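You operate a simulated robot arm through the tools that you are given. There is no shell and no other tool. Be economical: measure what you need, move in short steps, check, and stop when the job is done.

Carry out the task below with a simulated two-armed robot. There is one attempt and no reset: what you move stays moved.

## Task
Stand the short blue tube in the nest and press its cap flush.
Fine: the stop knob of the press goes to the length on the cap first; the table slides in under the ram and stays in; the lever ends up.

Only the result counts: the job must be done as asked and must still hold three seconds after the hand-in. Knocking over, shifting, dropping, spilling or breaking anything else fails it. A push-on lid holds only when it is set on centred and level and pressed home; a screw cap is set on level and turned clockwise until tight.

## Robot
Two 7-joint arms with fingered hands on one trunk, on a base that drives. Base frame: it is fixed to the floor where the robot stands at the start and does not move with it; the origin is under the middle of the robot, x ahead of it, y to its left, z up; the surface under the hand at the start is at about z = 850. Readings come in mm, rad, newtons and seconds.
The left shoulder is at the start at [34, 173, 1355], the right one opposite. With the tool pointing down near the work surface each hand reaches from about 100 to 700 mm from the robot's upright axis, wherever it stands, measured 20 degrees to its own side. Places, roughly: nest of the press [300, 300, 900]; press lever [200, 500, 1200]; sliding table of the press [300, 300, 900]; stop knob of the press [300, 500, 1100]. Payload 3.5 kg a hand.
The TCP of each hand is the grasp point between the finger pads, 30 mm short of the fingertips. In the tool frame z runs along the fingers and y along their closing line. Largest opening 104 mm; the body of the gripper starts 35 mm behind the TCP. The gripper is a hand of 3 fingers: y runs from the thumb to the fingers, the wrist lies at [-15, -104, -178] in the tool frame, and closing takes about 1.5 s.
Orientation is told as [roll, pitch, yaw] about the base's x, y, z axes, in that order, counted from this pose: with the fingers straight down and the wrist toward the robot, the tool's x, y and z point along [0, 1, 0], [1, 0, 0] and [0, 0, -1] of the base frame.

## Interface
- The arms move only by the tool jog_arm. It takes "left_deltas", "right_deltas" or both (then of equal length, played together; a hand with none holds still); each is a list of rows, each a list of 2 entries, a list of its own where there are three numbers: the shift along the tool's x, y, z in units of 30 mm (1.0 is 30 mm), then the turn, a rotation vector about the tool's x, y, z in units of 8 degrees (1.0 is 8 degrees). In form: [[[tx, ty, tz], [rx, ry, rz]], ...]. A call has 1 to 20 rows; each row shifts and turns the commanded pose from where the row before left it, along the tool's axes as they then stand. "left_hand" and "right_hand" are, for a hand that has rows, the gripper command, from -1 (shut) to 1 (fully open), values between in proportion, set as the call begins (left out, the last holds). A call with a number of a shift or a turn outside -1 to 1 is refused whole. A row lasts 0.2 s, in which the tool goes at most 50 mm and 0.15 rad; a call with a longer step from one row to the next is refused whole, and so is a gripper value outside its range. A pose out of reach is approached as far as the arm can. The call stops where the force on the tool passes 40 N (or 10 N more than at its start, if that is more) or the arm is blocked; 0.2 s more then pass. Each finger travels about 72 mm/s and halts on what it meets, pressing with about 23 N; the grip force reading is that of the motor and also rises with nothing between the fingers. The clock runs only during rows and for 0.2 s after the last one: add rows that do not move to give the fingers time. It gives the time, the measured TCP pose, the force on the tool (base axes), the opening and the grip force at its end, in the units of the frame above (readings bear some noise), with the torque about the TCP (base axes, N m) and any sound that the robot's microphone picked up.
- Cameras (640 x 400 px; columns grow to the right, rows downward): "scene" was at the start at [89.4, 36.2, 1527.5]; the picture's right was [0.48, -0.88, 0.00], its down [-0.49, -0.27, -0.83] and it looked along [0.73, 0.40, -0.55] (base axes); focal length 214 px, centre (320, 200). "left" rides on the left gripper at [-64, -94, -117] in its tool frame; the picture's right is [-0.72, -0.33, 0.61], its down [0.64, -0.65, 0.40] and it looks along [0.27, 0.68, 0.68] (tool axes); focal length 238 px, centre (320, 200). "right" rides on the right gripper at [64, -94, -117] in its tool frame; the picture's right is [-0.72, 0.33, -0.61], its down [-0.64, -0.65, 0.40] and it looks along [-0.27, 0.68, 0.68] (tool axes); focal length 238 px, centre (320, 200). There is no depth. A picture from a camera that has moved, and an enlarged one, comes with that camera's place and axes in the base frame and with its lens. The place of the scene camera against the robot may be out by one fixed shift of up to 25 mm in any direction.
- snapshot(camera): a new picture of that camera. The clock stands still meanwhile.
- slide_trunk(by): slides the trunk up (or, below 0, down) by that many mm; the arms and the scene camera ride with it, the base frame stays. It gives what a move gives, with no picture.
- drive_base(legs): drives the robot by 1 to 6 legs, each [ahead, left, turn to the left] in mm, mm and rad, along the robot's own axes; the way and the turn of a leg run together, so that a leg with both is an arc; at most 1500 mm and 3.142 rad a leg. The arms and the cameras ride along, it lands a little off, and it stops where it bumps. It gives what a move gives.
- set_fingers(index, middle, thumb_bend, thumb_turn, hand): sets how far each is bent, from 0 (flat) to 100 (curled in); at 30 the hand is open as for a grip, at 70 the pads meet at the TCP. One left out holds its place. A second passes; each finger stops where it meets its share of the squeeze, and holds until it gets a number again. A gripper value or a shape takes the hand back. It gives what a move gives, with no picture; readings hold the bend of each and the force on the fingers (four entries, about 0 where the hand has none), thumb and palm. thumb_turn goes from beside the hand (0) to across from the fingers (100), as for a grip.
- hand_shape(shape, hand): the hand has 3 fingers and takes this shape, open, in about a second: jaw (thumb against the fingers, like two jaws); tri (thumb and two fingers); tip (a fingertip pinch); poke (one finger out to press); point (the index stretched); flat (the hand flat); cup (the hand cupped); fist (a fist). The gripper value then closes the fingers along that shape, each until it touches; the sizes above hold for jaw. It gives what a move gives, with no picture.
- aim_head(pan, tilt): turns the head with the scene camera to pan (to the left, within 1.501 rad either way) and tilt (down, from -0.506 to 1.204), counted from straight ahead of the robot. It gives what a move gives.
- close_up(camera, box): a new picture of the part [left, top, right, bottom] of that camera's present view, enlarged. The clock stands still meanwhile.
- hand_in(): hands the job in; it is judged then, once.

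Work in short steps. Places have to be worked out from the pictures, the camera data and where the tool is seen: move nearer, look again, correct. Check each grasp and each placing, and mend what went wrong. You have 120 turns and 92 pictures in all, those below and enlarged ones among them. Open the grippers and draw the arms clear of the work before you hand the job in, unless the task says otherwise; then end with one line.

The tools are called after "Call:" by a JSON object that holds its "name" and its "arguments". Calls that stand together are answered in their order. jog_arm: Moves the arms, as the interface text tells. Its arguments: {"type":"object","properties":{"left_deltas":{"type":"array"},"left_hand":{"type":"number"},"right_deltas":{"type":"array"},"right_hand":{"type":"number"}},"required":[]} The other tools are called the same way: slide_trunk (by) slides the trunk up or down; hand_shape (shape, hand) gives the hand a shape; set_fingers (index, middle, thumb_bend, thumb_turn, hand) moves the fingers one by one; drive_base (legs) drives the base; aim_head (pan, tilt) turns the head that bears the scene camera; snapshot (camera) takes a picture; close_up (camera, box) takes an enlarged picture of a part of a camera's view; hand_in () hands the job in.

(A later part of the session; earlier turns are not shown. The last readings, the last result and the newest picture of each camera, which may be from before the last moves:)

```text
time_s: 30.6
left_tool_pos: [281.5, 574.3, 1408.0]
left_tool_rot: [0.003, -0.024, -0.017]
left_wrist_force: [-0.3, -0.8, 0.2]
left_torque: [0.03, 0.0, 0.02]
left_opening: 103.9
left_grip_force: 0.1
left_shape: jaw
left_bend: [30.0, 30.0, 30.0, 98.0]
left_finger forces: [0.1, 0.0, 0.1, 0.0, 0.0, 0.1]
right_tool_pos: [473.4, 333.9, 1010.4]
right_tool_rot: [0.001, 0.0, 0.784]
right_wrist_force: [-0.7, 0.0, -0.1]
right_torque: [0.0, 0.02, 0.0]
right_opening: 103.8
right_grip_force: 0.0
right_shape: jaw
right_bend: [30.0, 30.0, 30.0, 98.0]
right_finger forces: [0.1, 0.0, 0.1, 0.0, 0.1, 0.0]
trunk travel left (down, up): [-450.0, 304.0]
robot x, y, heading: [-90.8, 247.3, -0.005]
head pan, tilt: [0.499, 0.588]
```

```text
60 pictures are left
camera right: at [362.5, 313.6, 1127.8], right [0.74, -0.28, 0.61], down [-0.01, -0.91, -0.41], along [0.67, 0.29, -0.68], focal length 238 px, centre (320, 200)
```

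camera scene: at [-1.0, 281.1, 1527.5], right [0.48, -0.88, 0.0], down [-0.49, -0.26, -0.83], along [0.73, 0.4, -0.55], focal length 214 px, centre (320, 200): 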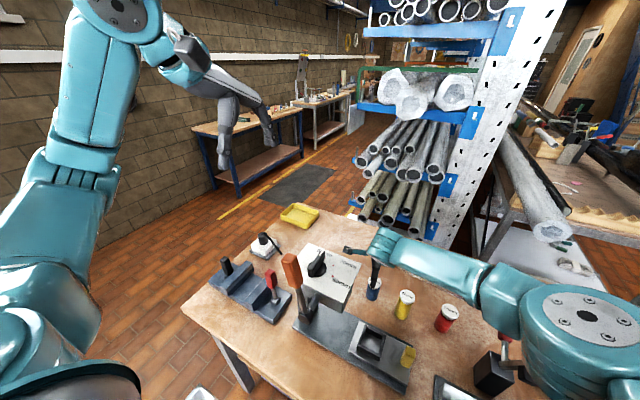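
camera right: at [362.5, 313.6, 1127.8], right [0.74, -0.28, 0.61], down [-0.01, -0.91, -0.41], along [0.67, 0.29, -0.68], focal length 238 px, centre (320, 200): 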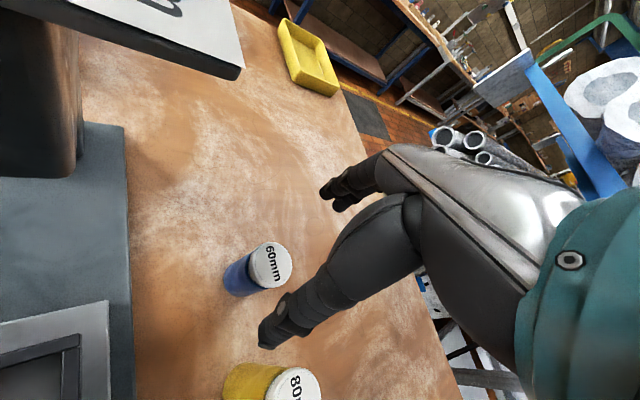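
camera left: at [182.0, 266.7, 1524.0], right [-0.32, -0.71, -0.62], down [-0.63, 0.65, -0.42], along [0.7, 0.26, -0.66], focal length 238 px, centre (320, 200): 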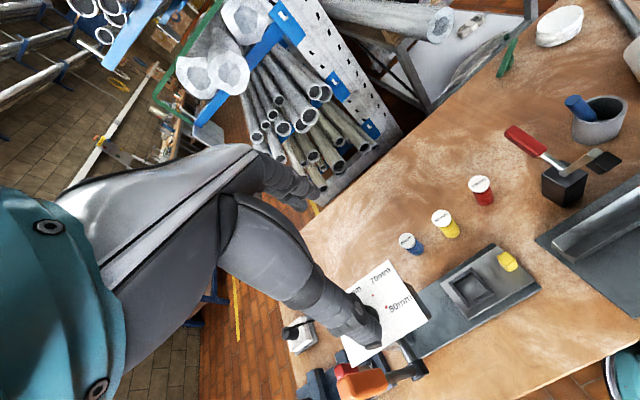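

The cap sits at about [473, 335] between thumb and fingers and all neighbours are clear. I descend to TCP ≈906.

Call:
{"name": "jog_arm", "arguments": {"right_deltas": [[[0, 0.03, 0.87], [0, 0, 0]], [[0, 0, 0.87], [0, 0, 0]], [[0, 0, 0.87], [0, 0, 0]], [[0, 0, 0.84], [0, 0, 0]], [[0, 0, 0], [0, 0, 0]]]}}

Call:
{"name": "snapshot", "arguments": {"camera": "right"}}

```text
time_s: 31.8
left_tool_pos: [281.1, 575.3, 1410.2]
left_tool_rot: [0.003, -0.024, -0.015]
left_wrist_force: [-0.2, -0.3, 0.4]
left_torque: [0.01, 0.0, 0.01]
left_opening: 103.7
left_grip_force: 0.2
left_shape: jaw
left_bend: [30.0, 30.0, 30.0, 98.0]
left_finger forces: [0.0, 0.0, 0.0, 0.1, 0.0, 0.0]
right_tool_pos: [473.2, 334.7, 968.2]
right_tool_rot: [0.0, -0.002, 0.782]
right_wrist_force: [0.0, -0.3, -0.1]
right_torque: [0.01, 0.02, -0.01]
right_opening: 103.6
right_grip_force: 0.1
right_shape: jaw
right_bend: [30.0, 30.0, 30.0, 98.0]
right_finger forces: [0.0, 0.0, 0.0, 0.0, 0.0, 0.0]
right hand out of reach, approached as far as the arm can: row 2, 3, 4
trunk travel left (down, up): [-450.0, 304.0]
robot x, y, heading: [-91.0, 247.7, -0.005]
head pan, tilt: [0.499, 0.588]
```

```text
59 pictures are left
camera right: at [361.5, 313.6, 1084.8], right [0.74, -0.28, 0.61], down [-0.01, -0.91, -0.4], along [0.68, 0.29, -0.68], focal length 238 px, centre (320, 200)
```

right: 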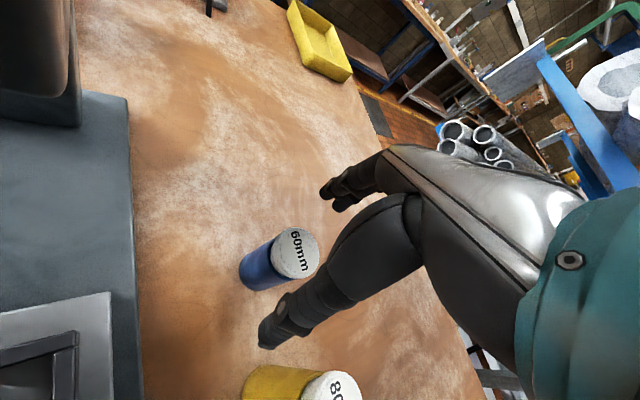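

The arm's reach ends at z 968, so I lower the trunk, in two steps.

Call:
{"name": "slide_trunk", "arguments": {"by": -30}}

```text
time_s: 32.5
left_tool_pos: [280.7, 574.9, 1378.5]
left_tool_rot: [0.003, -0.023, -0.015]
left_wrist_force: [-1.0, 0.5, 0.1]
left_torque: [-0.02, 0.0, -0.03]
left_opening: 103.6
left_grip_force: 0.1
left_shape: jaw
left_bend: [30.0, 30.0, 30.0, 98.0]
left_finger forces: [0.0, 0.1, 0.0, 0.0, 0.0, 0.0]
right_tool_pos: [471.9, 335.3, 939.8]
right_tool_rot: [0.001, 0.001, 0.782]
right_wrist_force: [-0.6, -1.2, 0.1]
right_torque: [0.04, -0.02, -0.01]
right_opening: 103.7
right_grip_force: 0.0
right_shape: jaw
right_bend: [30.0, 30.0, 30.0, 98.0]
right_finger forces: [0.0, 0.0, 0.0, 0.0, 0.0, 0.0]
trunk travel left (down, up): [-420.0, 334.0]
robot x, y, heading: [-87.9, 242.4, -0.005]
head pan, tilt: [0.499, 0.588]
```

It rides rigidly. I lower another 33 mm to reach TCP ≈907 and look.

Call:
{"name": "slide_trunk", "arguments": {"by": -33}}

Call:
{"name": "snapshot", "arguments": {"camera": "right"}}

```text
time_s: 33.3
left_tool_pos: [282.2, 575.5, 1346.5]
left_tool_rot: [0.002, -0.021, -0.017]
left_wrist_force: [0.2, -0.9, 0.3]
left_torque: [0.02, -0.01, 0.01]
left_opening: 103.8
left_grip_force: 0.1
left_shape: jaw
left_bend: [30.0, 30.0, 30.0, 98.0]
left_finger forces: [0.1, 0.0, 0.1, 0.0, 0.0, 0.0]
right_tool_pos: [471.6, 336.0, 907.0]
right_tool_rot: [0.001, 0.0, 0.784]
right_wrist_force: [0.3, 0.7, 0.0]
right_torque: [0.02, -0.02, -0.01]
right_opening: 103.6
right_grip_force: 0.1
right_shape: jaw
right_bend: [30.0, 30.0, 30.0, 98.0]
right_finger forces: [0.0, 0.1, 0.1, 0.1, 0.0, 0.1]
trunk travel left (down, up): [-387.0, 367.0]
robot x, y, heading: [-92.0, 247.3, -0.001]
head pan, tilt: [0.499, 0.588]
```

```text
58 pictures are left
camera right: at [360.4, 314.6, 1023.1], right [0.74, -0.28, 0.61], down [-0.01, -0.91, -0.4], along [0.67, 0.29, -0.68], focal length 238 px, centre (320, 200)
```

right: 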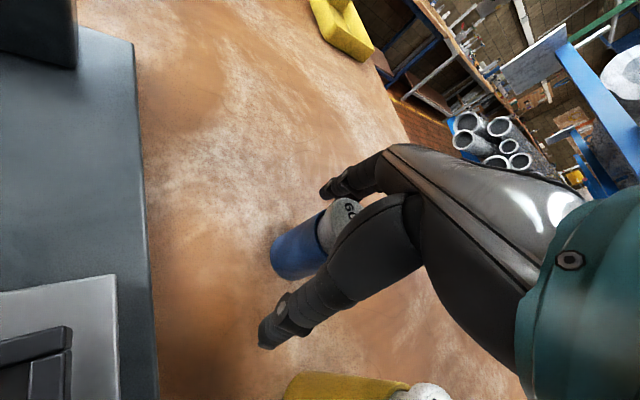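

The tube stands between thumb and fingers, tips on the blue body. I close.

Call:
{"name": "jog_arm", "arguments": {"right_deltas": [[[0, 0, 0], [0, 0, 0]], [[0, 0, 0], [0, 0, 0]], [[0, 0, 0], [0, 0, 0]], [[0, 0, 0], [0, 0, 0]], [[0, 0, 0], [0, 0, 0]], [[0, 0, 0], [0, 0, 0]], [[0, 0, 0], [0, 0, 0]], [[0, 0, 0], [0, 0, 0]]], "right_hand": -1}}

Call:
{"name": "snapshot", "arguments": {"camera": "right"}}

```text
time_s: 35.1
left_tool_pos: [281.1, 575.9, 1346.4]
left_tool_rot: [0.003, -0.024, -0.015]
left_wrist_force: [0.0, 0.6, -0.7]
left_torque: [0.0, -0.02, -0.03]
left_opening: 103.8
left_grip_force: 0.1
left_shape: jaw
left_bend: [30.0, 30.0, 30.0, 98.0]
left_finger forces: [0.0, 0.0, 0.0, 0.0, 0.0, 0.0]
right_tool_pos: [473.0, 335.5, 905.7]
right_tool_rot: [0.001, -0.001, 0.784]
right_wrist_force: [-0.3, 0.3, -0.5]
right_torque: [-0.02, 0.01, 0.0]
right_opening: 31.3
right_grip_force: 23.2
right_shape: jaw
right_bend: [74.0, 53.0, 74.0, 100.0]
right_finger forces: [12.2, 7.6, 0.1, 0.0, 20.3, 0.0]
trunk travel left (down, up): [-387.0, 367.0]
robot x, y, heading: [-89.4, 245.6, -0.003]
head pan, tilt: [0.499, 0.588]
```

```text
57 pictures are left
camera right: at [360.7, 314.7, 1022.5], right [0.74, -0.28, 0.61], down [-0.01, -0.91, -0.4], along [0.67, 0.29, -0.68], focal length 238 px, centre (320, 200)
```

right: 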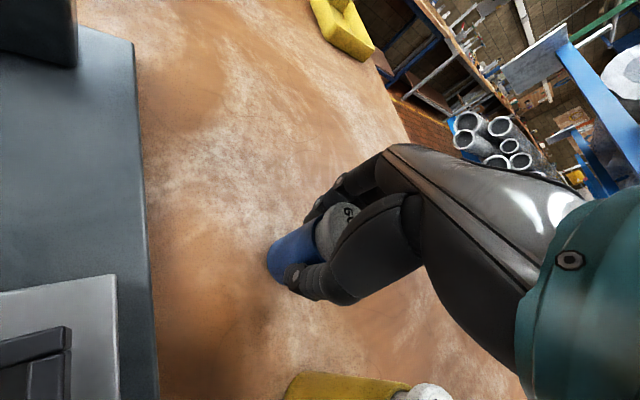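

Gripped on the blue body (forces on both sides). I lift slowly and inspect.

Call:
{"name": "jog_arm", "arguments": {"right_deltas": [[[0, 0, -0.4], [0, 0, 0]], [[0, 0, -0.6], [0, 0, 0]], [[0, 0, -0.8], [0, 0, 0]], [[0, 0, -0.8], [0, 0, 0]], [[0, 0, -0.8], [0, 0, 0]], [[0, 0, 0], [0, 0, 0]]]}}

Call:
{"name": "snapshot", "arguments": {"camera": "right"}}

Call:
{"name": "close_up", "arguments": {"camera": "scene", "box": [330, 220, 490, 340]}}

```text
time_s: 36.5
left_tool_pos: [280.8, 574.9, 1345.2]
left_tool_rot: [0.001, -0.022, -0.016]
left_wrist_force: [-1.0, 0.4, 0.5]
left_torque: [0.0, -0.04, 0.0]
left_opening: 103.8
left_grip_force: 0.0
left_shape: jaw
left_bend: [30.0, 30.0, 30.0, 98.0]
left_finger forces: [0.0, 0.0, 0.0, 0.0, 0.0, 0.0]
right_tool_pos: [474.1, 335.6, 1006.6]
right_tool_rot: [0.001, -0.001, 0.782]
right_wrist_force: [0.0, -0.8, -0.8]
right_torque: [-0.03, 0.0, 0.02]
right_opening: 31.5
right_grip_force: 22.7
right_shape: jaw
right_bend: [74.0, 53.0, 74.0, 100.0]
right_finger forces: [12.2, 7.4, 0.0, 0.1, 20.2, 0.0]
trunk travel left (down, up): [-387.0, 367.0]
robot x, y, heading: [-89.2, 244.2, -0.003]
head pan, tilt: [0.499, 0.588]
```

```text
56 pictures are left
camera right: at [362.2, 315.0, 1123.2], right [0.74, -0.28, 0.61], down [-0.01, -0.91, -0.4], along [0.67, 0.29, -0.68], focal length 238 px, centre (320, 200)
```

right: 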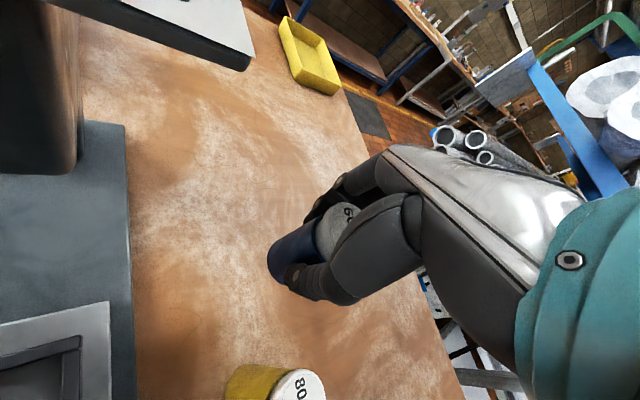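

```text
3.33 times, centred on (410, 280) of scene
camera zoom: at [13.0, 281.4, 1464.0], right [0.48, -0.88, 0.0], down [-0.49, -0.26, -0.83], along [0.73, 0.4, -0.55], focal length 715 px, centre (20, -67)
```

zoom: 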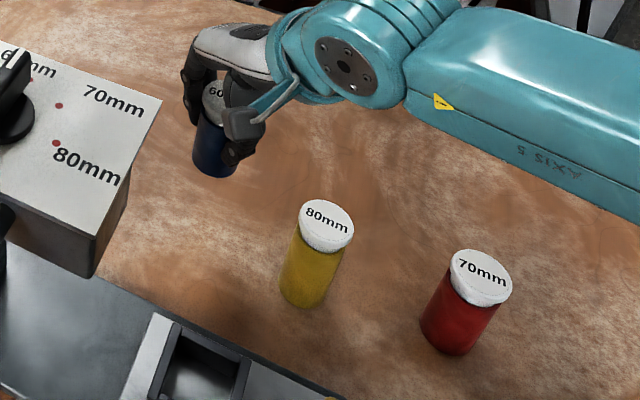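

The tube is held upright with its cap on. I zoom in to determine the tube's offset from the TCP.

Call:
{"name": "close_up", "arguments": {"camera": "right", "box": [240, 160, 400, 320]}}

```text
2.50 times, centred on (320, 240) of right
camera zoom: at [362.2, 315.0, 1123.2], right [0.74, -0.28, 0.61], down [-0.01, -0.91, -0.4], along [0.67, 0.29, -0.68], focal length 596 px, centre (320, 100)
```

zoom: 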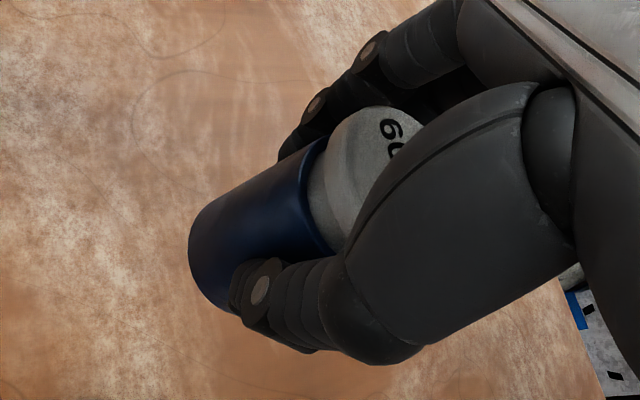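

The tube is within ~2 mm of the TCP. I carry it over the nest at this height.

Call:
{"name": "jog_arm", "arguments": {"right_deltas": [[[0.44, -0.777, 0], [0, 0, 0]], [[0.44, -0.777, 0], [0, 0, 0]], [[0.44, -0.777, 0], [0, 0, 0]], [[0.44, -0.777, 0], [0, 0, 0]], [[0.44, -0.777, 0], [0, 0, 0]], [[0.44, -0.777, 0], [0, 0, 0]], [[0, 0, 0], [0, 0, 0]]]}}

Call:
{"name": "snapshot", "arguments": {"camera": "right"}}

Call:
{"name": "snapshot", "arguments": {"camera": "scene"}}

```text
time_s: 38.1
left_tool_pos: [282.9, 575.3, 1345.2]
left_tool_rot: [0.002, -0.023, -0.015]
left_wrist_force: [-0.3, 0.9, -0.2]
left_torque: [0.01, 0.04, 0.01]
left_opening: 103.8
left_grip_force: 0.1
left_shape: jaw
left_bend: [30.0, 30.0, 30.0, 98.0]
left_finger forces: [0.0, 0.0, 0.1, 0.0, 0.0, 0.0]
right_tool_pos: [318.5, 291.9, 1005.4]
right_tool_rot: [0.0, 0.0, 0.782]
right_wrist_force: [0.0, 1.2, -1.1]
right_torque: [-0.02, 0.03, -0.02]
right_opening: 31.1
right_grip_force: 22.8
right_shape: jaw
right_bend: [74.0, 53.0, 74.0, 100.0]
right_finger forces: [12.2, 7.6, 0.0, 0.1, 20.3, 0.1]
trunk travel left (down, up): [-387.0, 367.0]
robot x, y, heading: [-87.8, 243.5, 0.0]
head pan, tilt: [0.499, 0.588]
```

```text
53 pictures are left
camera right: at [206.7, 270.9, 1122.1], right [0.74, -0.28, 0.61], down [-0.01, -0.91, -0.4], along [0.67, 0.29, -0.68], focal length 238 px, centre (320, 200)
```

right: 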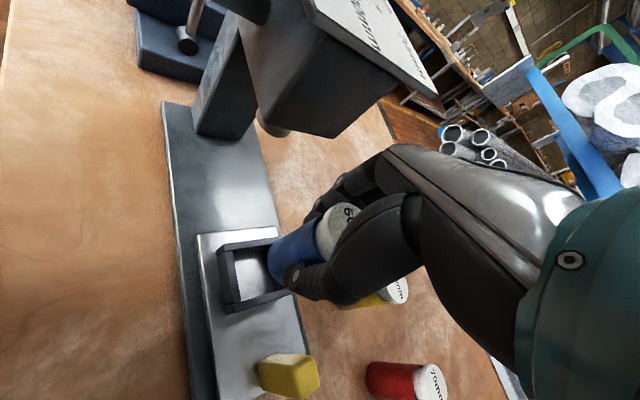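

```text
52 pictures are left
camera scene: at [13.1, 281.6, 1464.0], right [0.48, -0.88, 0.0], down [-0.49, -0.26, -0.83], along [0.73, 0.4, -0.55], focal length 214 px, centre (320, 200)
```

scene: 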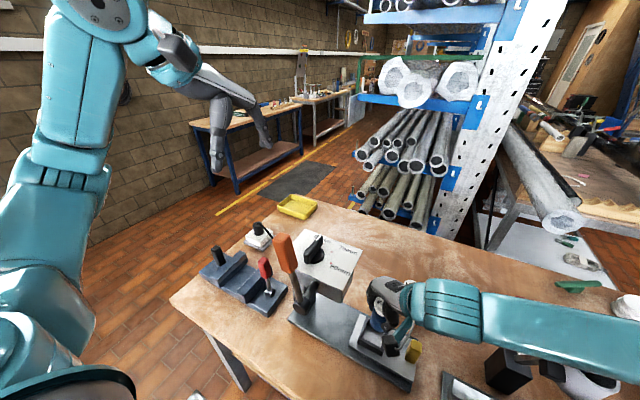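

I enlarge to check tube versus nest.

Call:
{"name": "close_up", "arguments": {"camera": "right", "box": [190, 190, 350, 340]}}

```text
2.67 times, centred on (270, 265) of right
camera zoom: at [206.7, 270.9, 1122.1], right [0.74, -0.28, 0.61], down [-0.01, -0.91, -0.4], along [0.67, 0.29, -0.68], focal length 636 px, centre (453, 27)
```

zoom: 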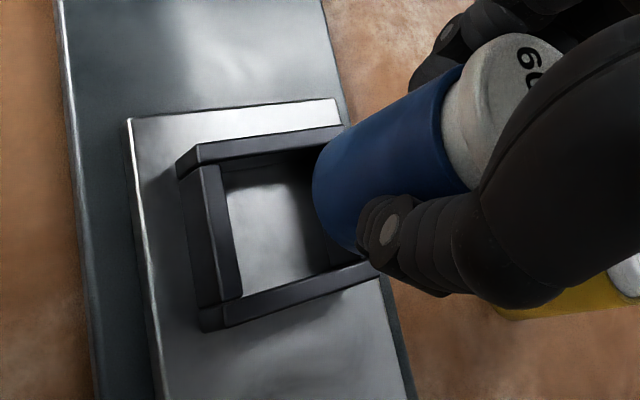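

Tube bottom is ~2 mm low in y; I correct this and lower to just above the walls.

Call:
{"name": "jog_arm", "arguments": {"right_deltas": [[[0.05, 0.05, 0.5], [0, 0, 0]], [[0, 0, 0.5], [0, 0, 0]], [[0, 0, 0], [0, 0, 0]]]}}

Call:
{"name": "close_up", "arguments": {"camera": "right", "box": [190, 190, 350, 340]}}

```text
time_s: 38.9
left_tool_pos: [281.5, 575.5, 1344.3]
left_tool_rot: [0.001, -0.023, -0.015]
left_wrist_force: [0.1, 0.6, 0.4]
left_torque: [0.01, 0.01, 0.01]
left_opening: 103.7
left_grip_force: 0.0
left_shape: jaw
left_bend: [30.0, 30.0, 30.0, 98.0]
left_finger forces: [0.0, 0.0, 0.1, 0.0, 0.1, 0.0]
right_tool_pos: [317.9, 293.6, 977.4]
right_tool_rot: [0.0, 0.001, 0.785]
right_wrist_force: [0.1, 0.8, -1.3]
right_torque: [0.0, 0.01, 0.02]
right_opening: 31.3
right_grip_force: 23.2
right_shape: jaw
right_bend: [74.0, 53.0, 74.0, 100.0]
right_finger forces: [12.2, 7.6, 0.1, 0.0, 20.2, 0.0]
trunk travel left (down, up): [-387.0, 367.0]
robot x, y, heading: [-93.3, 246.3, -0.005]
head pan, tilt: [0.499, 0.588]
```

```text
2.67 times, centred on (270, 265) of right
camera zoom: at [205.3, 273.1, 1093.6], right [0.74, -0.28, 0.61], down [-0.01, -0.91, -0.4], along [0.67, 0.29, -0.68], focal length 636 px, centre (453, 27)
```

zoom: 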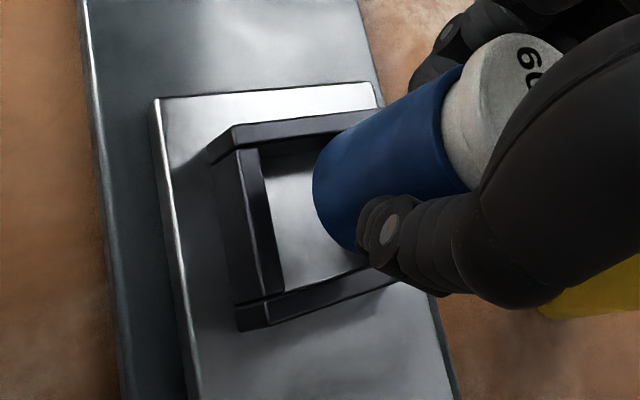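

It's well lined up within the nest walls. I lower it gently to the floor.

Call:
{"name": "jog_arm", "arguments": {"right_deltas": [[[0, 0, 0.15], [0, 0, 0]], [[0, 0, 0.15], [0, 0, 0]], [[0, 0, 0.15], [0, 0, 0]], [[0, 0, 0.15], [0, 0, 0]], [[0, 0, 0.12], [0, 0, 0]], [[0, 0, 0.1], [0, 0, 0]], [[0, 0, 0.1], [0, 0, 0]], [[0, 0, 0], [0, 0, 0]]]}}

Call:
{"name": "close_up", "arguments": {"camera": "right", "box": [190, 190, 350, 340]}}

```text
time_s: 40.7
left_tool_pos: [282.2, 575.2, 1344.6]
left_tool_rot: [0.001, -0.023, -0.016]
left_wrist_force: [-0.4, 0.6, -0.8]
left_torque: [-0.02, 0.03, -0.04]
left_opening: 103.8
left_grip_force: 0.1
left_shape: jaw
left_bend: [30.0, 30.0, 30.0, 98.0]
left_finger forces: [0.0, 0.0, 0.1, 0.1, 0.0, 0.1]
right_tool_pos: [318.2, 294.5, 950.6]
right_tool_rot: [0.0, 0.001, 0.783]
right_wrist_force: [-0.7, -0.3, -1.1]
right_torque: [-0.05, -0.01, -0.01]
right_opening: 31.2
right_grip_force: 23.4
right_shape: jaw
right_bend: [74.0, 53.0, 74.0, 100.0]
right_finger forces: [12.2, 7.6, 0.0, 0.1, 20.2, 0.1]
trunk travel left (down, up): [-387.0, 367.0]
robot x, y, heading: [-91.0, 244.1, -0.004]
head pan, tilt: [0.499, 0.588]
```

```text
2.67 times, centred on (270, 265) of right
camera zoom: at [206.0, 274.4, 1066.3], right [0.74, -0.28, 0.61], down [-0.01, -0.91, -0.4], along [0.67, 0.29, -0.68], focal length 636 px, centre (453, 27)
```

zoom: 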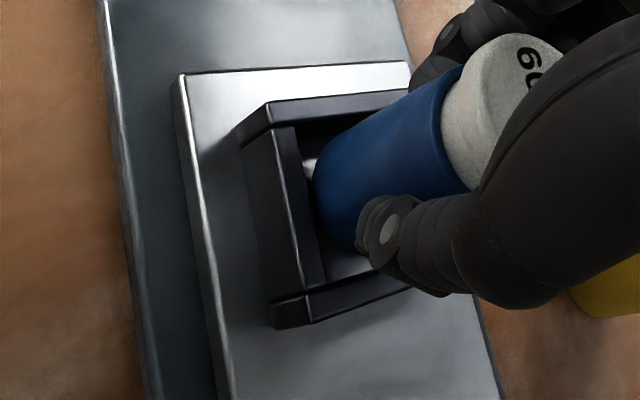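

No contact yet; the tube bottom is within the walls. I continue down in tiny steps.

Call:
{"name": "jog_arm", "arguments": {"right_deltas": [[[0, 0, 0.06], [0, 0, 0]], [[0, 0, 0.06], [0, 0, 0]], [[0, 0, 0.06], [0, 0, 0]], [[0, 0, 0], [0, 0, 0]]]}}

Call:
{"name": "close_up", "arguments": {"camera": "right", "box": [190, 190, 350, 340]}}

```text
time_s: 41.7
left_tool_pos: [282.0, 575.2, 1346.1]
left_tool_rot: [0.001, -0.023, -0.015]
left_wrist_force: [0.0, 0.2, -1.6]
left_torque: [-0.02, -0.03, 0.01]
left_opening: 103.9
left_grip_force: 0.0
left_shape: jaw
left_bend: [30.0, 30.0, 30.0, 98.0]
left_finger forces: [0.1, 0.0, 0.0, 0.0, 0.0, 0.0]
right_tool_pos: [317.1, 295.4, 945.3]
right_tool_rot: [0.0, 0.0, 0.784]
right_wrist_force: [-0.5, 0.0, -1.0]
right_torque: [0.01, 0.0, 0.0]
right_opening: 31.1
right_grip_force: 23.2
right_shape: jaw
right_bend: [74.0, 53.0, 74.0, 100.0]
right_finger forces: [12.2, 7.7, 0.0, 0.1, 20.3, 0.0]
trunk travel left (down, up): [-387.0, 367.0]
robot x, y, heading: [-91.3, 248.4, -0.004]
head pan, tilt: [0.499, 0.588]
```

```text
2.67 times, centred on (270, 265) of right
camera zoom: at [205.7, 274.6, 1060.6], right [0.74, -0.28, 0.61], down [-0.01, -0.91, -0.4], along [0.67, 0.29, -0.68], focal length 636 px, centre (453, 27)
```

zoom: 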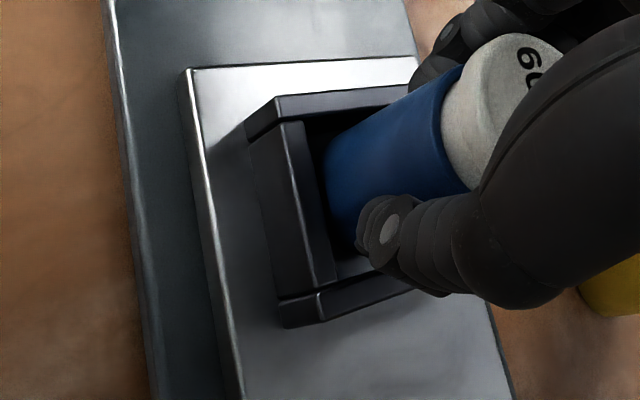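

Still free; two more small steps down.

Call:
{"name": "jog_arm", "arguments": {"right_deltas": [[[0, 0, 0.06], [0, 0, 0]], [[0, 0, 0.06], [0, 0, 0]], [[0, 0, 0], [0, 0, 0]]]}}

```text
time_s: 42.5
left_tool_pos: [282.3, 575.9, 1344.7]
left_tool_rot: [0.002, -0.024, -0.015]
left_wrist_force: [0.2, 0.0, -0.2]
left_torque: [-0.03, -0.04, -0.01]
left_opening: 103.9
left_grip_force: 0.0
left_shape: jaw
left_bend: [30.0, 30.0, 30.0, 98.0]
left_finger forces: [0.0, 0.1, 0.0, 0.0, 0.0, 0.0]
right_tool_pos: [317.8, 295.2, 940.8]
right_tool_rot: [0.0, -0.001, 0.785]
right_wrist_force: [0.1, 0.0, -0.7]
right_torque: [0.0, -0.01, -0.02]
right_opening: 31.1
right_grip_force: 23.4
right_shape: jaw
right_bend: [74.0, 53.0, 74.0, 100.0]
right_finger forces: [12.2, 7.5, 0.0, 0.0, 20.2, 0.0]
trunk travel left (down, up): [-387.0, 367.0]
robot x, y, heading: [-90.1, 247.0, -0.002]
head pan, tilt: [0.499, 0.588]
```

Call:
{"name": "jog_arm", "arguments": {"right_deltas": [[[0, 0, 0.05], [0, 0, 0]], [[0, 0, 0.05], [0, 0, 0]], [[0, 0, 0.05], [0, 0, 0]], [[0, 0, 0], [0, 0, 0]]]}}

Call:
{"name": "close_up", "arguments": {"camera": "right", "box": [190, 190, 350, 340]}}

```text
time_s: 43.5
left_tool_pos: [281.9, 576.4, 1344.8]
left_tool_rot: [0.003, -0.022, -0.016]
left_wrist_force: [0.5, 0.0, -0.3]
left_torque: [0.01, -0.01, -0.06]
left_opening: 104.0
left_grip_force: 0.0
left_shape: jaw
left_bend: [30.0, 30.0, 30.0, 98.0]
left_finger forces: [0.1, 0.0, 0.1, 0.0, 0.0, 0.0]
right_tool_pos: [318.1, 295.6, 936.8]
right_tool_rot: [0.0, 0.001, 0.783]
right_wrist_force: [0.8, 0.4, -0.4]
right_torque: [0.0, 0.0, -0.02]
right_opening: 31.1
right_grip_force: 23.2
right_shape: jaw
right_bend: [74.0, 53.0, 74.0, 100.0]
right_finger forces: [12.3, 7.6, 0.0, 0.1, 20.3, 0.0]
trunk travel left (down, up): [-387.0, 367.0]
robot x, y, heading: [-92.7, 246.2, -0.001]
head pan, tilt: [0.499, 0.588]
```

```text
2.67 times, centred on (270, 265) of right
camera zoom: at [205.9, 275.0, 1053.7], right [0.74, -0.28, 0.61], down [-0.01, -0.91, -0.4], along [0.67, 0.29, -0.68], focal length 636 px, centre (453, 27)
```

zoom: 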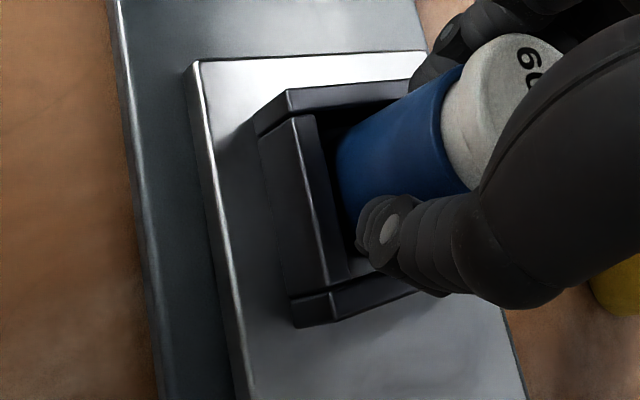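

The fingers sit over the nest's corners, so there's still room; I go on down until contact.

Call:
{"name": "jog_arm", "arguments": {"right_deltas": [[[0, 0, 0.05], [0, 0, 0]], [[0, 0, 0.05], [0, 0, 0]], [[0, 0, 0.05], [0, 0, 0]], [[0, 0, 0], [0, 0, 0]]]}}

```text
time_s: 44.5
left_tool_pos: [282.4, 576.6, 1345.5]
left_tool_rot: [0.002, -0.023, -0.016]
left_wrist_force: [1.1, -0.5, -0.4]
left_torque: [-0.03, 0.02, 0.02]
left_opening: 103.4
left_grip_force: 0.0
left_shape: jaw
left_bend: [30.0, 30.0, 30.0, 98.0]
left_finger forces: [0.0, 0.1, 0.0, 0.1, 0.1, 0.1]
right_tool_pos: [318.0, 295.4, 932.7]
right_tool_rot: [-0.001, -0.001, 0.784]
right_wrist_force: [0.2, -0.5, 0.2]
right_torque: [0.01, 0.03, 0.0]
right_opening: 31.4
right_grip_force: 22.7
right_shape: jaw
right_bend: [74.0, 53.0, 74.0, 100.0]
right_finger forces: [12.1, 7.7, 0.0, 0.1, 20.4, 0.1]
trunk travel left (down, up): [-387.0, 367.0]
robot x, y, heading: [-93.6, 243.9, 0.001]
head pan, tilt: [0.499, 0.588]
```

Call:
{"name": "jog_arm", "arguments": {"right_deltas": [[[0, 0, 0.05], [0, 0, 0]], [[0, 0, 0.05], [0, 0, 0]], [[0, 0, 0], [0, 0, 0]]]}}

Call:
{"name": "close_up", "arguments": {"camera": "right", "box": [190, 190, 350, 340]}}

```text
time_s: 45.3
left_tool_pos: [281.6, 574.6, 1345.5]
left_tool_rot: [0.003, -0.023, -0.016]
left_wrist_force: [-0.1, -0.4, 0.5]
left_torque: [0.01, 0.0, 0.0]
left_opening: 103.8
left_grip_force: 0.1
left_shape: jaw
left_bend: [30.0, 30.0, 30.0, 98.0]
left_finger forces: [0.0, 0.1, 0.0, 0.0, 0.1, 0.1]
right_tool_pos: [317.4, 295.6, 930.8]
right_tool_rot: [-0.001, -0.003, 0.784]
right_wrist_force: [0.7, 0.3, 6.7]
right_torque: [0.01, -0.03, 0.0]
right_opening: 31.0
right_grip_force: 23.0
right_shape: jaw
right_bend: [74.0, 53.0, 74.0, 100.0]
right_finger forces: [12.8, 8.4, 0.0, 0.1, 21.3, 0.0]
trunk travel left (down, up): [-387.0, 367.0]
robot x, y, heading: [-87.2, 248.1, -0.0]
head pan, tilt: [0.499, 0.588]
```

```text
2.67 times, centred on (270, 265) of right
camera zoom: at [205.2, 274.1, 1047.6], right [0.74, -0.28, 0.61], down [-0.01, -0.91, -0.41], along [0.68, 0.29, -0.68], focal length 636 px, centre (453, 27)
```

zoom: 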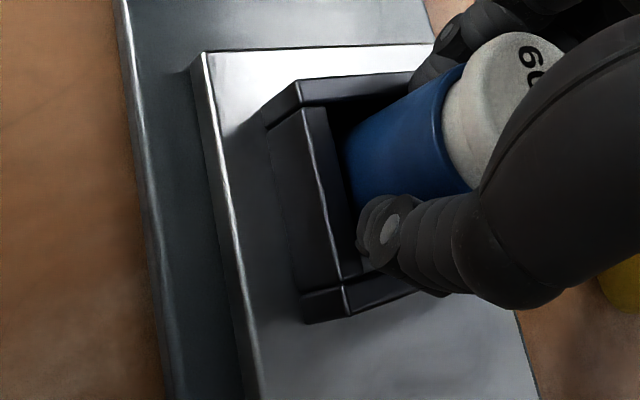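

The tube is seated on the nest floor (6.7 N). I open just slightly so the fingers don't push the walls, then look.

Call:
{"name": "jog_arm", "arguments": {"right_deltas": [[[0, 0, -0.03], [0, 0, 0]], [[0, 0, 0], [0, 0, 0]], [[0, 0, 0], [0, 0, 0]], [[0, 0, 0], [0, 0, 0]]], "right_hand": -0.12}}

Call:
{"name": "close_up", "arguments": {"camera": "right", "box": [190, 150, 390, 340]}}

```text
time_s: 46.3
left_tool_pos: [281.8, 573.7, 1346.0]
left_tool_rot: [0.003, -0.024, -0.017]
left_wrist_force: [0.3, 0.3, 0.7]
left_torque: [0.0, 0.0, 0.02]
left_opening: 103.8
left_grip_force: 0.0
left_shape: jaw
left_bend: [30.0, 30.0, 30.0, 98.0]
left_finger forces: [0.1, 0.0, 0.1, 0.0, 0.0, 0.0]
right_tool_pos: [316.1, 294.8, 931.0]
right_tool_rot: [0.001, -0.001, 0.782]
right_wrist_force: [1.0, -0.3, 0.7]
right_torque: [0.01, 0.0, -0.01]
right_opening: 45.5
right_grip_force: 0.0
right_shape: jaw
right_bend: [74.0, 47.0, 72.0, 100.0]
right_finger forces: [0.2, 0.1, 0.0, 0.0, 0.0, 0.0]
trunk travel left (down, up): [-387.0, 367.0]
robot x, y, heading: [-91.9, 248.4, -0.007]
head pan, tilt: [0.499, 0.588]
```

```text
2.11 times, centred on (290, 245) of right
camera zoom: at [204.8, 274.1, 1047.8], right [0.74, -0.28, 0.61], down [-0.01, -0.91, -0.4], along [0.67, 0.29, -0.68], focal length 502 px, centre (383, 105)
```

zoom: 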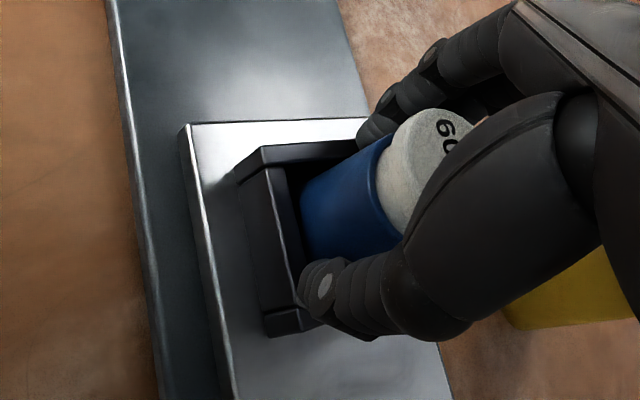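

Released with zero force. I rise a little, open wider, then lift clear upward.

Call:
{"name": "jog_arm", "arguments": {"right_deltas": [[[0, 0, -0.25], [0, 0, 0]], [[0, 0, 0], [0, 0, 0]], [[0, 0, 0], [0, 0, 0]], [[0, 0, 0], [0, 0, 0]]], "right_hand": 0.5}}

Call:
{"name": "jog_arm", "arguments": {"right_deltas": [[[0, 0, -0.5], [0, 0, 0]], [[0, 0, -0.7], [0, 0, 0]], [[0, 0, -0.7], [0, 0, 0]], [[0, 0, -0.7], [0, 0, 0]], [[0, 0, -0.7], [0, 0, 0]], [[0, 0, 0], [0, 0, 0]]]}}

Call:
{"name": "snapshot", "arguments": {"camera": "right"}}

```text
time_s: 47.3
left_tool_pos: [281.7, 575.5, 1345.5]
left_tool_rot: [0.002, -0.022, -0.017]
left_wrist_force: [-0.2, 0.5, -0.5]
left_torque: [0.03, 0.02, 0.01]
left_opening: 103.9
left_grip_force: 0.0
left_shape: jaw
left_bend: [30.0, 30.0, 30.0, 98.0]
left_finger forces: [0.0, 0.0, 0.0, 0.0, 0.0, 0.1]
right_tool_pos: [316.7, 296.0, 938.4]
right_tool_rot: [-0.002, 0.0, 0.782]
right_wrist_force: [-0.4, 0.6, -0.1]
right_torque: [0.0, 0.01, 0.0]
right_opening: 77.7
right_grip_force: 0.0
right_shape: jaw
right_bend: [27.0, 36.0, 54.0, 99.0]
right_finger forces: [0.1, 0.1, 0.0, 0.0, 0.0, 0.1]
trunk travel left (down, up): [-387.0, 367.0]
robot x, y, heading: [-92.6, 241.7, -0.005]
head pan, tilt: [0.499, 0.588]
```

```text
time_s: 48.7
left_tool_pos: [281.6, 575.3, 1345.2]
left_tool_rot: [0.002, -0.022, -0.015]
left_wrist_force: [0.3, 0.0, -0.5]
left_torque: [-0.01, 0.03, 0.0]
left_opening: 103.6
left_grip_force: 0.0
left_shape: jaw
left_bend: [30.0, 30.0, 30.0, 98.0]
left_finger forces: [0.0, 0.0, 0.1, 0.1, 0.1, 0.1]
right_tool_pos: [316.4, 296.9, 1036.3]
right_tool_rot: [0.0, -0.001, 0.78]
right_wrist_force: [1.0, 0.5, 0.5]
right_torque: [0.04, 0.01, 0.0]
right_opening: 77.7
right_grip_force: 0.0
right_shape: jaw
right_bend: [27.0, 36.0, 54.0, 99.0]
right_finger forces: [0.0, 0.1, 0.0, 0.1, 0.0, 0.0]
trunk travel left (down, up): [-387.0, 367.0]
robot x, y, heading: [-92.4, 245.1, -0.0]
head pan, tilt: [0.499, 0.588]
```

```text
44 pictures are left
camera right: at [205.0, 276.2, 1153.9], right [0.74, -0.28, 0.61], down [-0.01, -0.91, -0.4], along [0.67, 0.29, -0.68], focal length 238 px, centre (320, 200)
```

right: 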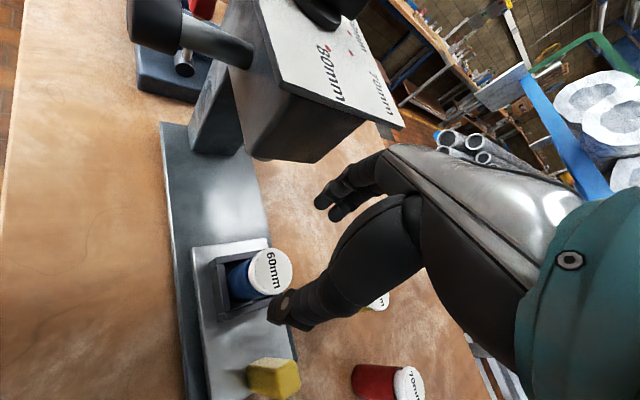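

The tube stands in the nest. I enlarge the slide handle and the ram region to plan the push.

Call:
{"name": "close_up", "arguments": {"camera": "right", "box": [200, 230, 340, 400]}}

Call:
{"name": "close_up", "arguments": {"camera": "scene", "box": [240, 220, 440, 400]}}

```text
2.35 times, centred on (270, 315) of right
camera zoom: at [205.0, 276.2, 1153.9], right [0.74, -0.28, 0.61], down [-0.01, -0.91, -0.4], along [0.67, 0.29, -0.68], focal length 561 px, centre (438, -71)
```

zoom: 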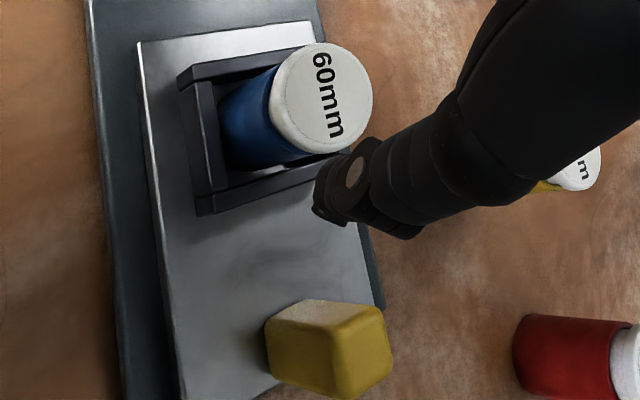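

```text
2.22 times, centred on (340, 310) of scene
camera zoom: at [12.9, 281.3, 1464.0], right [0.48, -0.88, 0.0], down [-0.49, -0.26, -0.83], along [0.73, 0.4, -0.55], focal length 477 px, centre (276, -44)
```

zoom: 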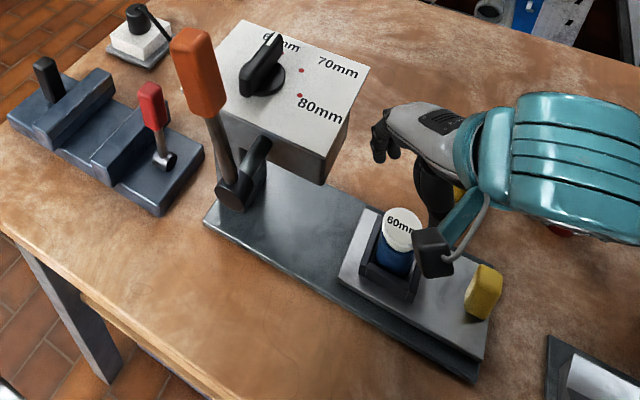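

Handle top is at about [323, 202, 935]. I move the right hand over it, turn to yaw 0, open, and check before lowering.

Call:
{"name": "jog_arm", "arguments": {"right_deltas": [[[-0.78, -0.71, 0], [0, 0, 0]], [[-0.78, -0.71, 0], [0, 0, 0]], [[-0.78, -0.71, 0], [0, 0, 0]], [[0, 0, 0], [0, 0, 0.93]], [[0, 0, 0], [0, 0, 0.93]], [[0, 0, 0], [0, 0, 0.93]], [[0, 0, 0], [0, 0, 0.93]], [[0, 0, 0], [0, 0, 0.93]], [[0, 0, 0], [0, 0, 0.93]], [[0, 0, 0.7], [0, 0, 0]], [[0, 0, 0.7], [0, 0, 0]], [[0, 0, 0], [0, 0, 0]]], "right_hand": 0.7}}

Call:
{"name": "snapshot", "arguments": {"camera": "right"}}

```text
time_s: 51.3
left_tool_pos: [282.3, 574.8, 1345.8]
left_tool_rot: [0.002, -0.022, -0.015]
left_wrist_force: [0.0, -0.1, 0.3]
left_torque: [0.01, 0.03, -0.02]
left_opening: 103.5
left_grip_force: 0.0
left_shape: jaw
left_bend: [30.0, 30.0, 30.0, 98.0]
left_finger forces: [0.0, 0.0, 0.0, 0.0, 0.0, 0.0]
right_tool_pos: [322.7, 200.2, 993.0]
right_tool_rot: [0.0, -0.001, 0.003]
right_wrist_force: [-0.4, 0.3, 0.1]
right_torque: [0.02, -0.02, 0.01]
right_opening: 88.0
right_grip_force: 0.1
right_shape: jaw
right_bend: [27.0, 33.0, 44.0, 99.0]
right_finger forces: [0.1, 0.1, 0.0, 0.0, 0.0, 0.1]
trunk travel left (down, up): [-387.0, 367.0]
robot x, y, heading: [-88.4, 242.8, -0.002]
head pan, tilt: [0.499, 0.588]
```

```text
41 pictures are left
camera right: at [226.9, 263.7, 1111.2], right [0.33, -0.72, 0.61], down [-0.65, -0.64, -0.4], along [0.68, -0.27, -0.68], focal length 238 px, centre (320, 200)
```

right: 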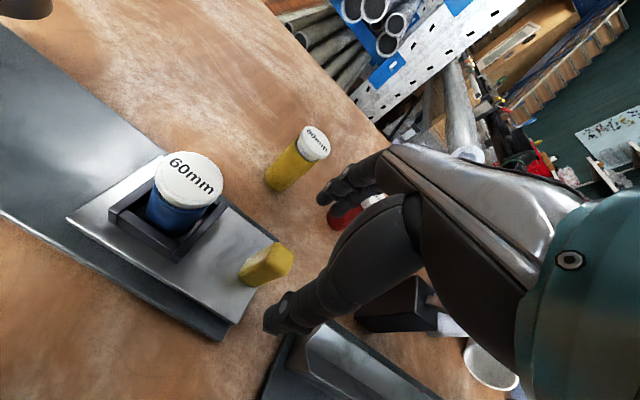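

Handle is confirmed at [321.5, 201]. I descend around it and close.

Call:
{"name": "jog_arm", "arguments": {"right_deltas": [[[0, 0, 0.79], [0, 0, 0]], [[0, 0, 0.79], [0, 0, 0]], [[0, 0, 0.75], [0, 0, 0]], [[0, 0, 0], [0, 0, 0]]]}}

Call:
{"name": "jog_arm", "arguments": {"right_deltas": [[[0, 0, 0], [0, 0, 0]], [[0, 0, 0], [0, 0, 0]], [[0, 0, 0], [0, 0, 0]], [[0, 0, 0], [0, 0, 0]], [[0, 0, 0], [0, 0, 0]], [[0, 0, 0], [0, 0, 0]], [[0, 0, 0], [0, 0, 0]]], "right_hand": -1}}

Call:
{"name": "snapshot", "arguments": {"camera": "right"}}

```text
time_s: 52.3
left_tool_pos: [280.0, 575.6, 1344.9]
left_tool_rot: [0.003, -0.023, -0.017]
left_wrist_force: [0.2, -1.0, 0.0]
left_torque: [0.03, -0.01, -0.02]
left_opening: 103.9
left_grip_force: 0.0
left_shape: jaw
left_bend: [30.0, 30.0, 30.0, 98.0]
left_finger forces: [0.1, 0.0, 0.0, 0.0, 0.0, 0.0]
right_tool_pos: [318.9, 202.0, 924.7]
right_tool_rot: [0.0, -0.001, 0.003]
right_wrist_force: [0.1, 0.0, -0.5]
right_torque: [0.05, -0.02, 0.02]
right_opening: 88.0
right_grip_force: 0.1
right_shape: jaw
right_bend: [27.0, 33.0, 44.0, 99.0]
right_finger forces: [0.0, 0.1, 0.1, 0.0, 0.0, 0.0]
trunk travel left (down, up): [-387.0, 367.0]
robot x, y, heading: [-91.4, 242.8, -0.001]
head pan, tilt: [0.499, 0.588]
```

```text
time_s: 53.9
left_tool_pos: [282.4, 574.5, 1345.9]
left_tool_rot: [0.002, -0.021, -0.015]
left_wrist_force: [-0.3, -0.1, -0.1]
left_torque: [-0.02, 0.01, 0.03]
left_opening: 103.7
left_grip_force: 0.0
left_shape: jaw
left_bend: [30.0, 30.0, 30.0, 98.0]
left_finger forces: [0.1, 0.0, 0.1, 0.1, 0.0, 0.1]
right_tool_pos: [318.8, 202.0, 924.2]
right_tool_rot: [0.001, 0.0, 0.003]
right_wrist_force: [0.2, 0.3, -0.8]
right_torque: [0.04, -0.04, 0.02]
right_opening: 19.2
right_grip_force: 22.5
right_shape: jaw
right_bend: [73.0, 59.0, 74.0, 100.0]
right_finger forces: [13.3, 7.2, 0.0, 0.0, 20.3, 0.0]
trunk travel left (down, up): [-387.0, 367.0]
robot x, y, heading: [-90.0, 247.4, -0.004]
head pan, tilt: [0.499, 0.588]
```

```text
40 pictures are left
camera right: at [225.1, 265.9, 1042.1], right [0.33, -0.72, 0.61], down [-0.65, -0.64, -0.4], along [0.68, -0.27, -0.68], focal length 238 px, centre (320, 200)
```

right: 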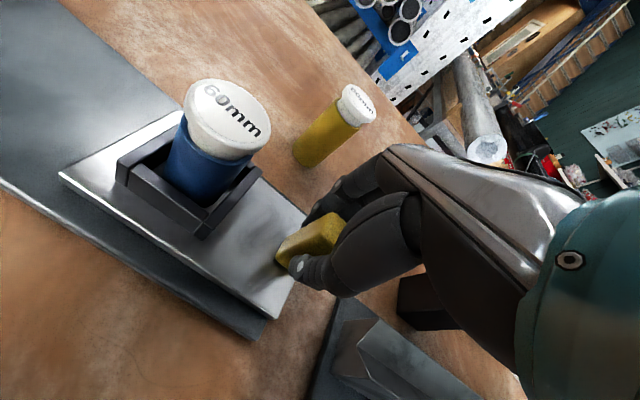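

Handle gripped, tube upright. I push the slide slowly towards the ram (+y), first 60 mm.

Call:
{"name": "jog_arm", "arguments": {"right_deltas": [[[0.1, 0, 0], [0, 0, 0]], [[0.2, 0, 0], [0, 0, 0]], [[0.2, 0, 0], [0, 0, 0]], [[0.2, 0, 0], [0, 0, 0]], [[0.2, 0, 0], [0, 0, 0]], [[0.2, 0, 0], [0, 0, 0]], [[0.2, 0, 0], [0, 0, 0]], [[0.2, 0, 0], [0, 0, 0]], [[0.2, 0, 0], [0, 0, 0]], [[0.2, 0, 0], [0, 0, 0]], [[0.1, 0, 0], [0, 0, 0]], [[0, 0, 0], [0, 0, 0]]]}}

Call:
{"name": "snapshot", "arguments": {"camera": "right"}}

Call:
{"name": "close_up", "arguments": {"camera": "scene", "box": [240, 220, 440, 400]}}

```text
time_s: 56.5
left_tool_pos: [282.3, 574.3, 1345.1]
left_tool_rot: [0.002, -0.023, -0.015]
left_wrist_force: [0.6, -0.3, 0.8]
left_torque: [-0.02, 0.01, 0.0]
left_opening: 104.0
left_grip_force: 0.1
left_shape: jaw
left_bend: [30.0, 30.0, 30.0, 98.0]
left_finger forces: [0.0, 0.0, 0.0, 0.0, 0.0, 0.0]
right_tool_pos: [322.4, 257.9, 926.4]
right_tool_rot: [0.001, 0.002, 0.006]
right_wrist_force: [-7.1, -2.0, -7.0]
right_torque: [-0.03, 0.18, -0.06]
right_opening: 18.3
right_grip_force: 23.0
right_shape: jaw
right_bend: [73.0, 60.0, 74.0, 100.0]
right_finger forces: [12.0, 5.7, 0.0, 0.0, 24.7, 0.0]
trunk travel left (down, up): [-387.0, 367.0]
robot x, y, heading: [-89.6, 243.2, -0.002]
head pan, tilt: [0.499, 0.588]
```

```text
39 pictures are left
camera right: at [226.5, 323.2, 1042.6], right [0.33, -0.72, 0.61], down [-0.65, -0.64, -0.4], along [0.68, -0.27, -0.68], focal length 238 px, centre (320, 200)
```

right: 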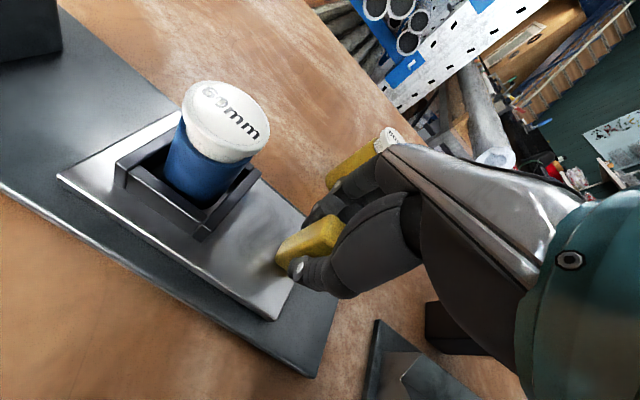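

```text
2.22 times, centred on (340, 310) of scene
camera zoom: at [12.4, 281.2, 1464.0], right [0.48, -0.88, 0.0], down [-0.49, -0.26, -0.83], along [0.73, 0.4, -0.55], focal length 477 px, centre (276, -44)
```

zoom: 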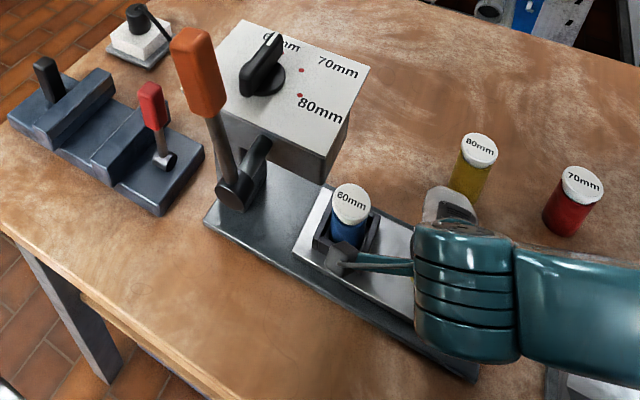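

The slide moves and the tube rides well. I ease the side load a little and push further.

Call:
{"name": "jog_arm", "arguments": {"right_deltas": [[[0.15, -0.06, 0.05], [0, 0, 0]], [[0.2, 0, 0], [0, 0, 0]], [[0.2, 0, 0], [0, 0, 0]], [[0.2, 0, 0], [0, 0, 0]], [[0.2, 0, 0], [0, 0, 0]], [[0.2, 0, 0], [0, 0, 0]], [[0.2, 0, 0], [0, 0, 0]], [[0.15, 0, 0], [0, 0, 0]], [[0, 0, 0], [0, 0, 0]]]}}

Call:
{"name": "snapshot", "arguments": {"camera": "right"}}

Call:
{"name": "close_up", "arguments": {"camera": "scene", "box": [240, 220, 440, 400]}}

```text
time_s: 58.5
left_tool_pos: [280.0, 574.5, 1346.4]
left_tool_rot: [0.002, -0.022, -0.014]
left_wrist_force: [-0.2, 0.0, 0.6]
left_torque: [-0.02, 0.01, 0.0]
left_opening: 103.8
left_grip_force: 0.0
left_shape: jaw
left_bend: [30.0, 30.0, 30.0, 98.0]
left_finger forces: [0.0, 0.0, 0.0, 0.0, 0.0, 0.0]
right_tool_pos: [318.9, 305.0, 924.2]
right_tool_rot: [0.001, -0.002, 0.005]
right_wrist_force: [1.5, -1.6, 15.2]
right_torque: [-0.06, -0.05, 0.01]
right_opening: 19.6
right_grip_force: 22.5
right_shape: jaw
right_bend: [73.0, 59.0, 74.0, 100.0]
right_finger forces: [16.1, 9.1, 0.0, 0.0, 23.7, 0.1]
trunk travel left (down, up): [-387.0, 367.0]
robot x, y, heading: [-92.6, 250.1, -0.004]
head pan, tilt: [0.499, 0.588]
```

```text
37 pictures are left
camera right: at [225.2, 368.9, 1040.7], right [0.33, -0.72, 0.61], down [-0.65, -0.64, -0.41], along [0.69, -0.27, -0.68], focal length 238 px, centre (320, 200)
```

right: 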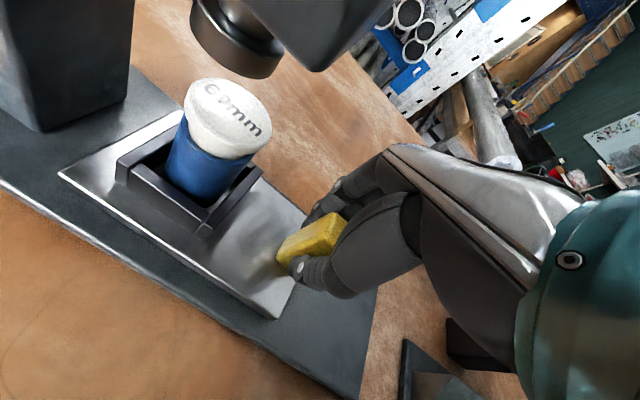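

```text
2.22 times, centred on (340, 310) of scene
camera zoom: at [11.9, 281.0, 1464.2], right [0.48, -0.88, 0.0], down [-0.49, -0.26, -0.83], along [0.73, 0.4, -0.55], focal length 477 px, centre (276, -44)
```

zoom: 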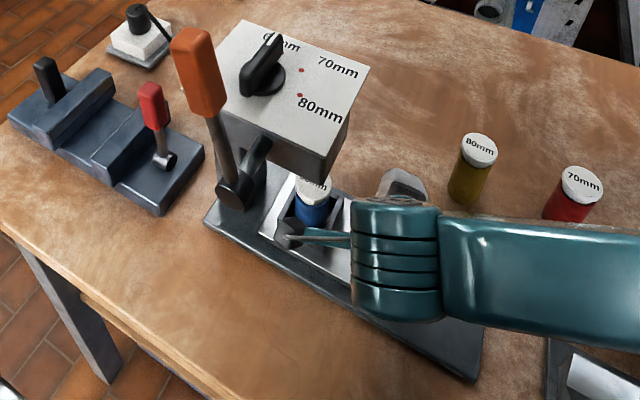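

The tube is almost under the ram (ram centre ≈ y 405). I go on in 3 mm steps until the stop.

Call:
{"name": "jog_arm", "arguments": {"right_deltas": [[[0.1, 0, -0.05], [0, 0, 0]], [[0.1, 0, 0], [0, 0, 0]], [[0.1, 0, 0], [0, 0, 0]], [[0.1, 0, 0], [0, 0, 0]], [[0, 0, 0], [0, 0, 0]]]}}

Call:
{"name": "snapshot", "arguments": {"camera": "right"}}

```text
time_s: 59.7
left_tool_pos: [282.1, 574.9, 1345.1]
left_tool_rot: [0.002, -0.022, -0.017]
left_wrist_force: [-0.1, 0.1, 0.5]
left_torque: [0.0, 0.04, -0.01]
left_opening: 103.8
left_grip_force: 0.1
left_shape: jaw
left_bend: [30.0, 30.0, 30.0, 98.0]
left_finger forces: [0.0, 0.0, 0.1, 0.0, 0.0, 0.0]
right_tool_pos: [319.9, 317.0, 925.5]
right_tool_rot: [0.001, -0.001, 0.004]
right_wrist_force: [4.6, -0.8, 7.6]
right_torque: [-0.02, -0.19, -0.02]
right_opening: 19.7
right_grip_force: 23.0
right_shape: jaw
right_bend: [73.0, 59.0, 75.0, 100.0]
right_finger forces: [16.7, 9.3, 0.1, 0.1, 20.9, 0.0]
trunk travel left (down, up): [-387.0, 367.0]
robot x, y, heading: [-89.9, 241.7, 0.001]
head pan, tilt: [0.499, 0.588]
```

```text
35 pictures are left
camera right: at [224.9, 380.6, 1041.3], right [0.33, -0.72, 0.61], down [-0.65, -0.64, -0.4], along [0.68, -0.27, -0.68], focal length 238 px, centre (320, 200)
```

right: 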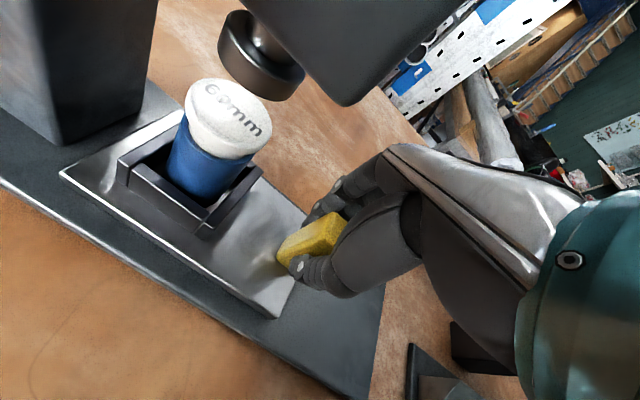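

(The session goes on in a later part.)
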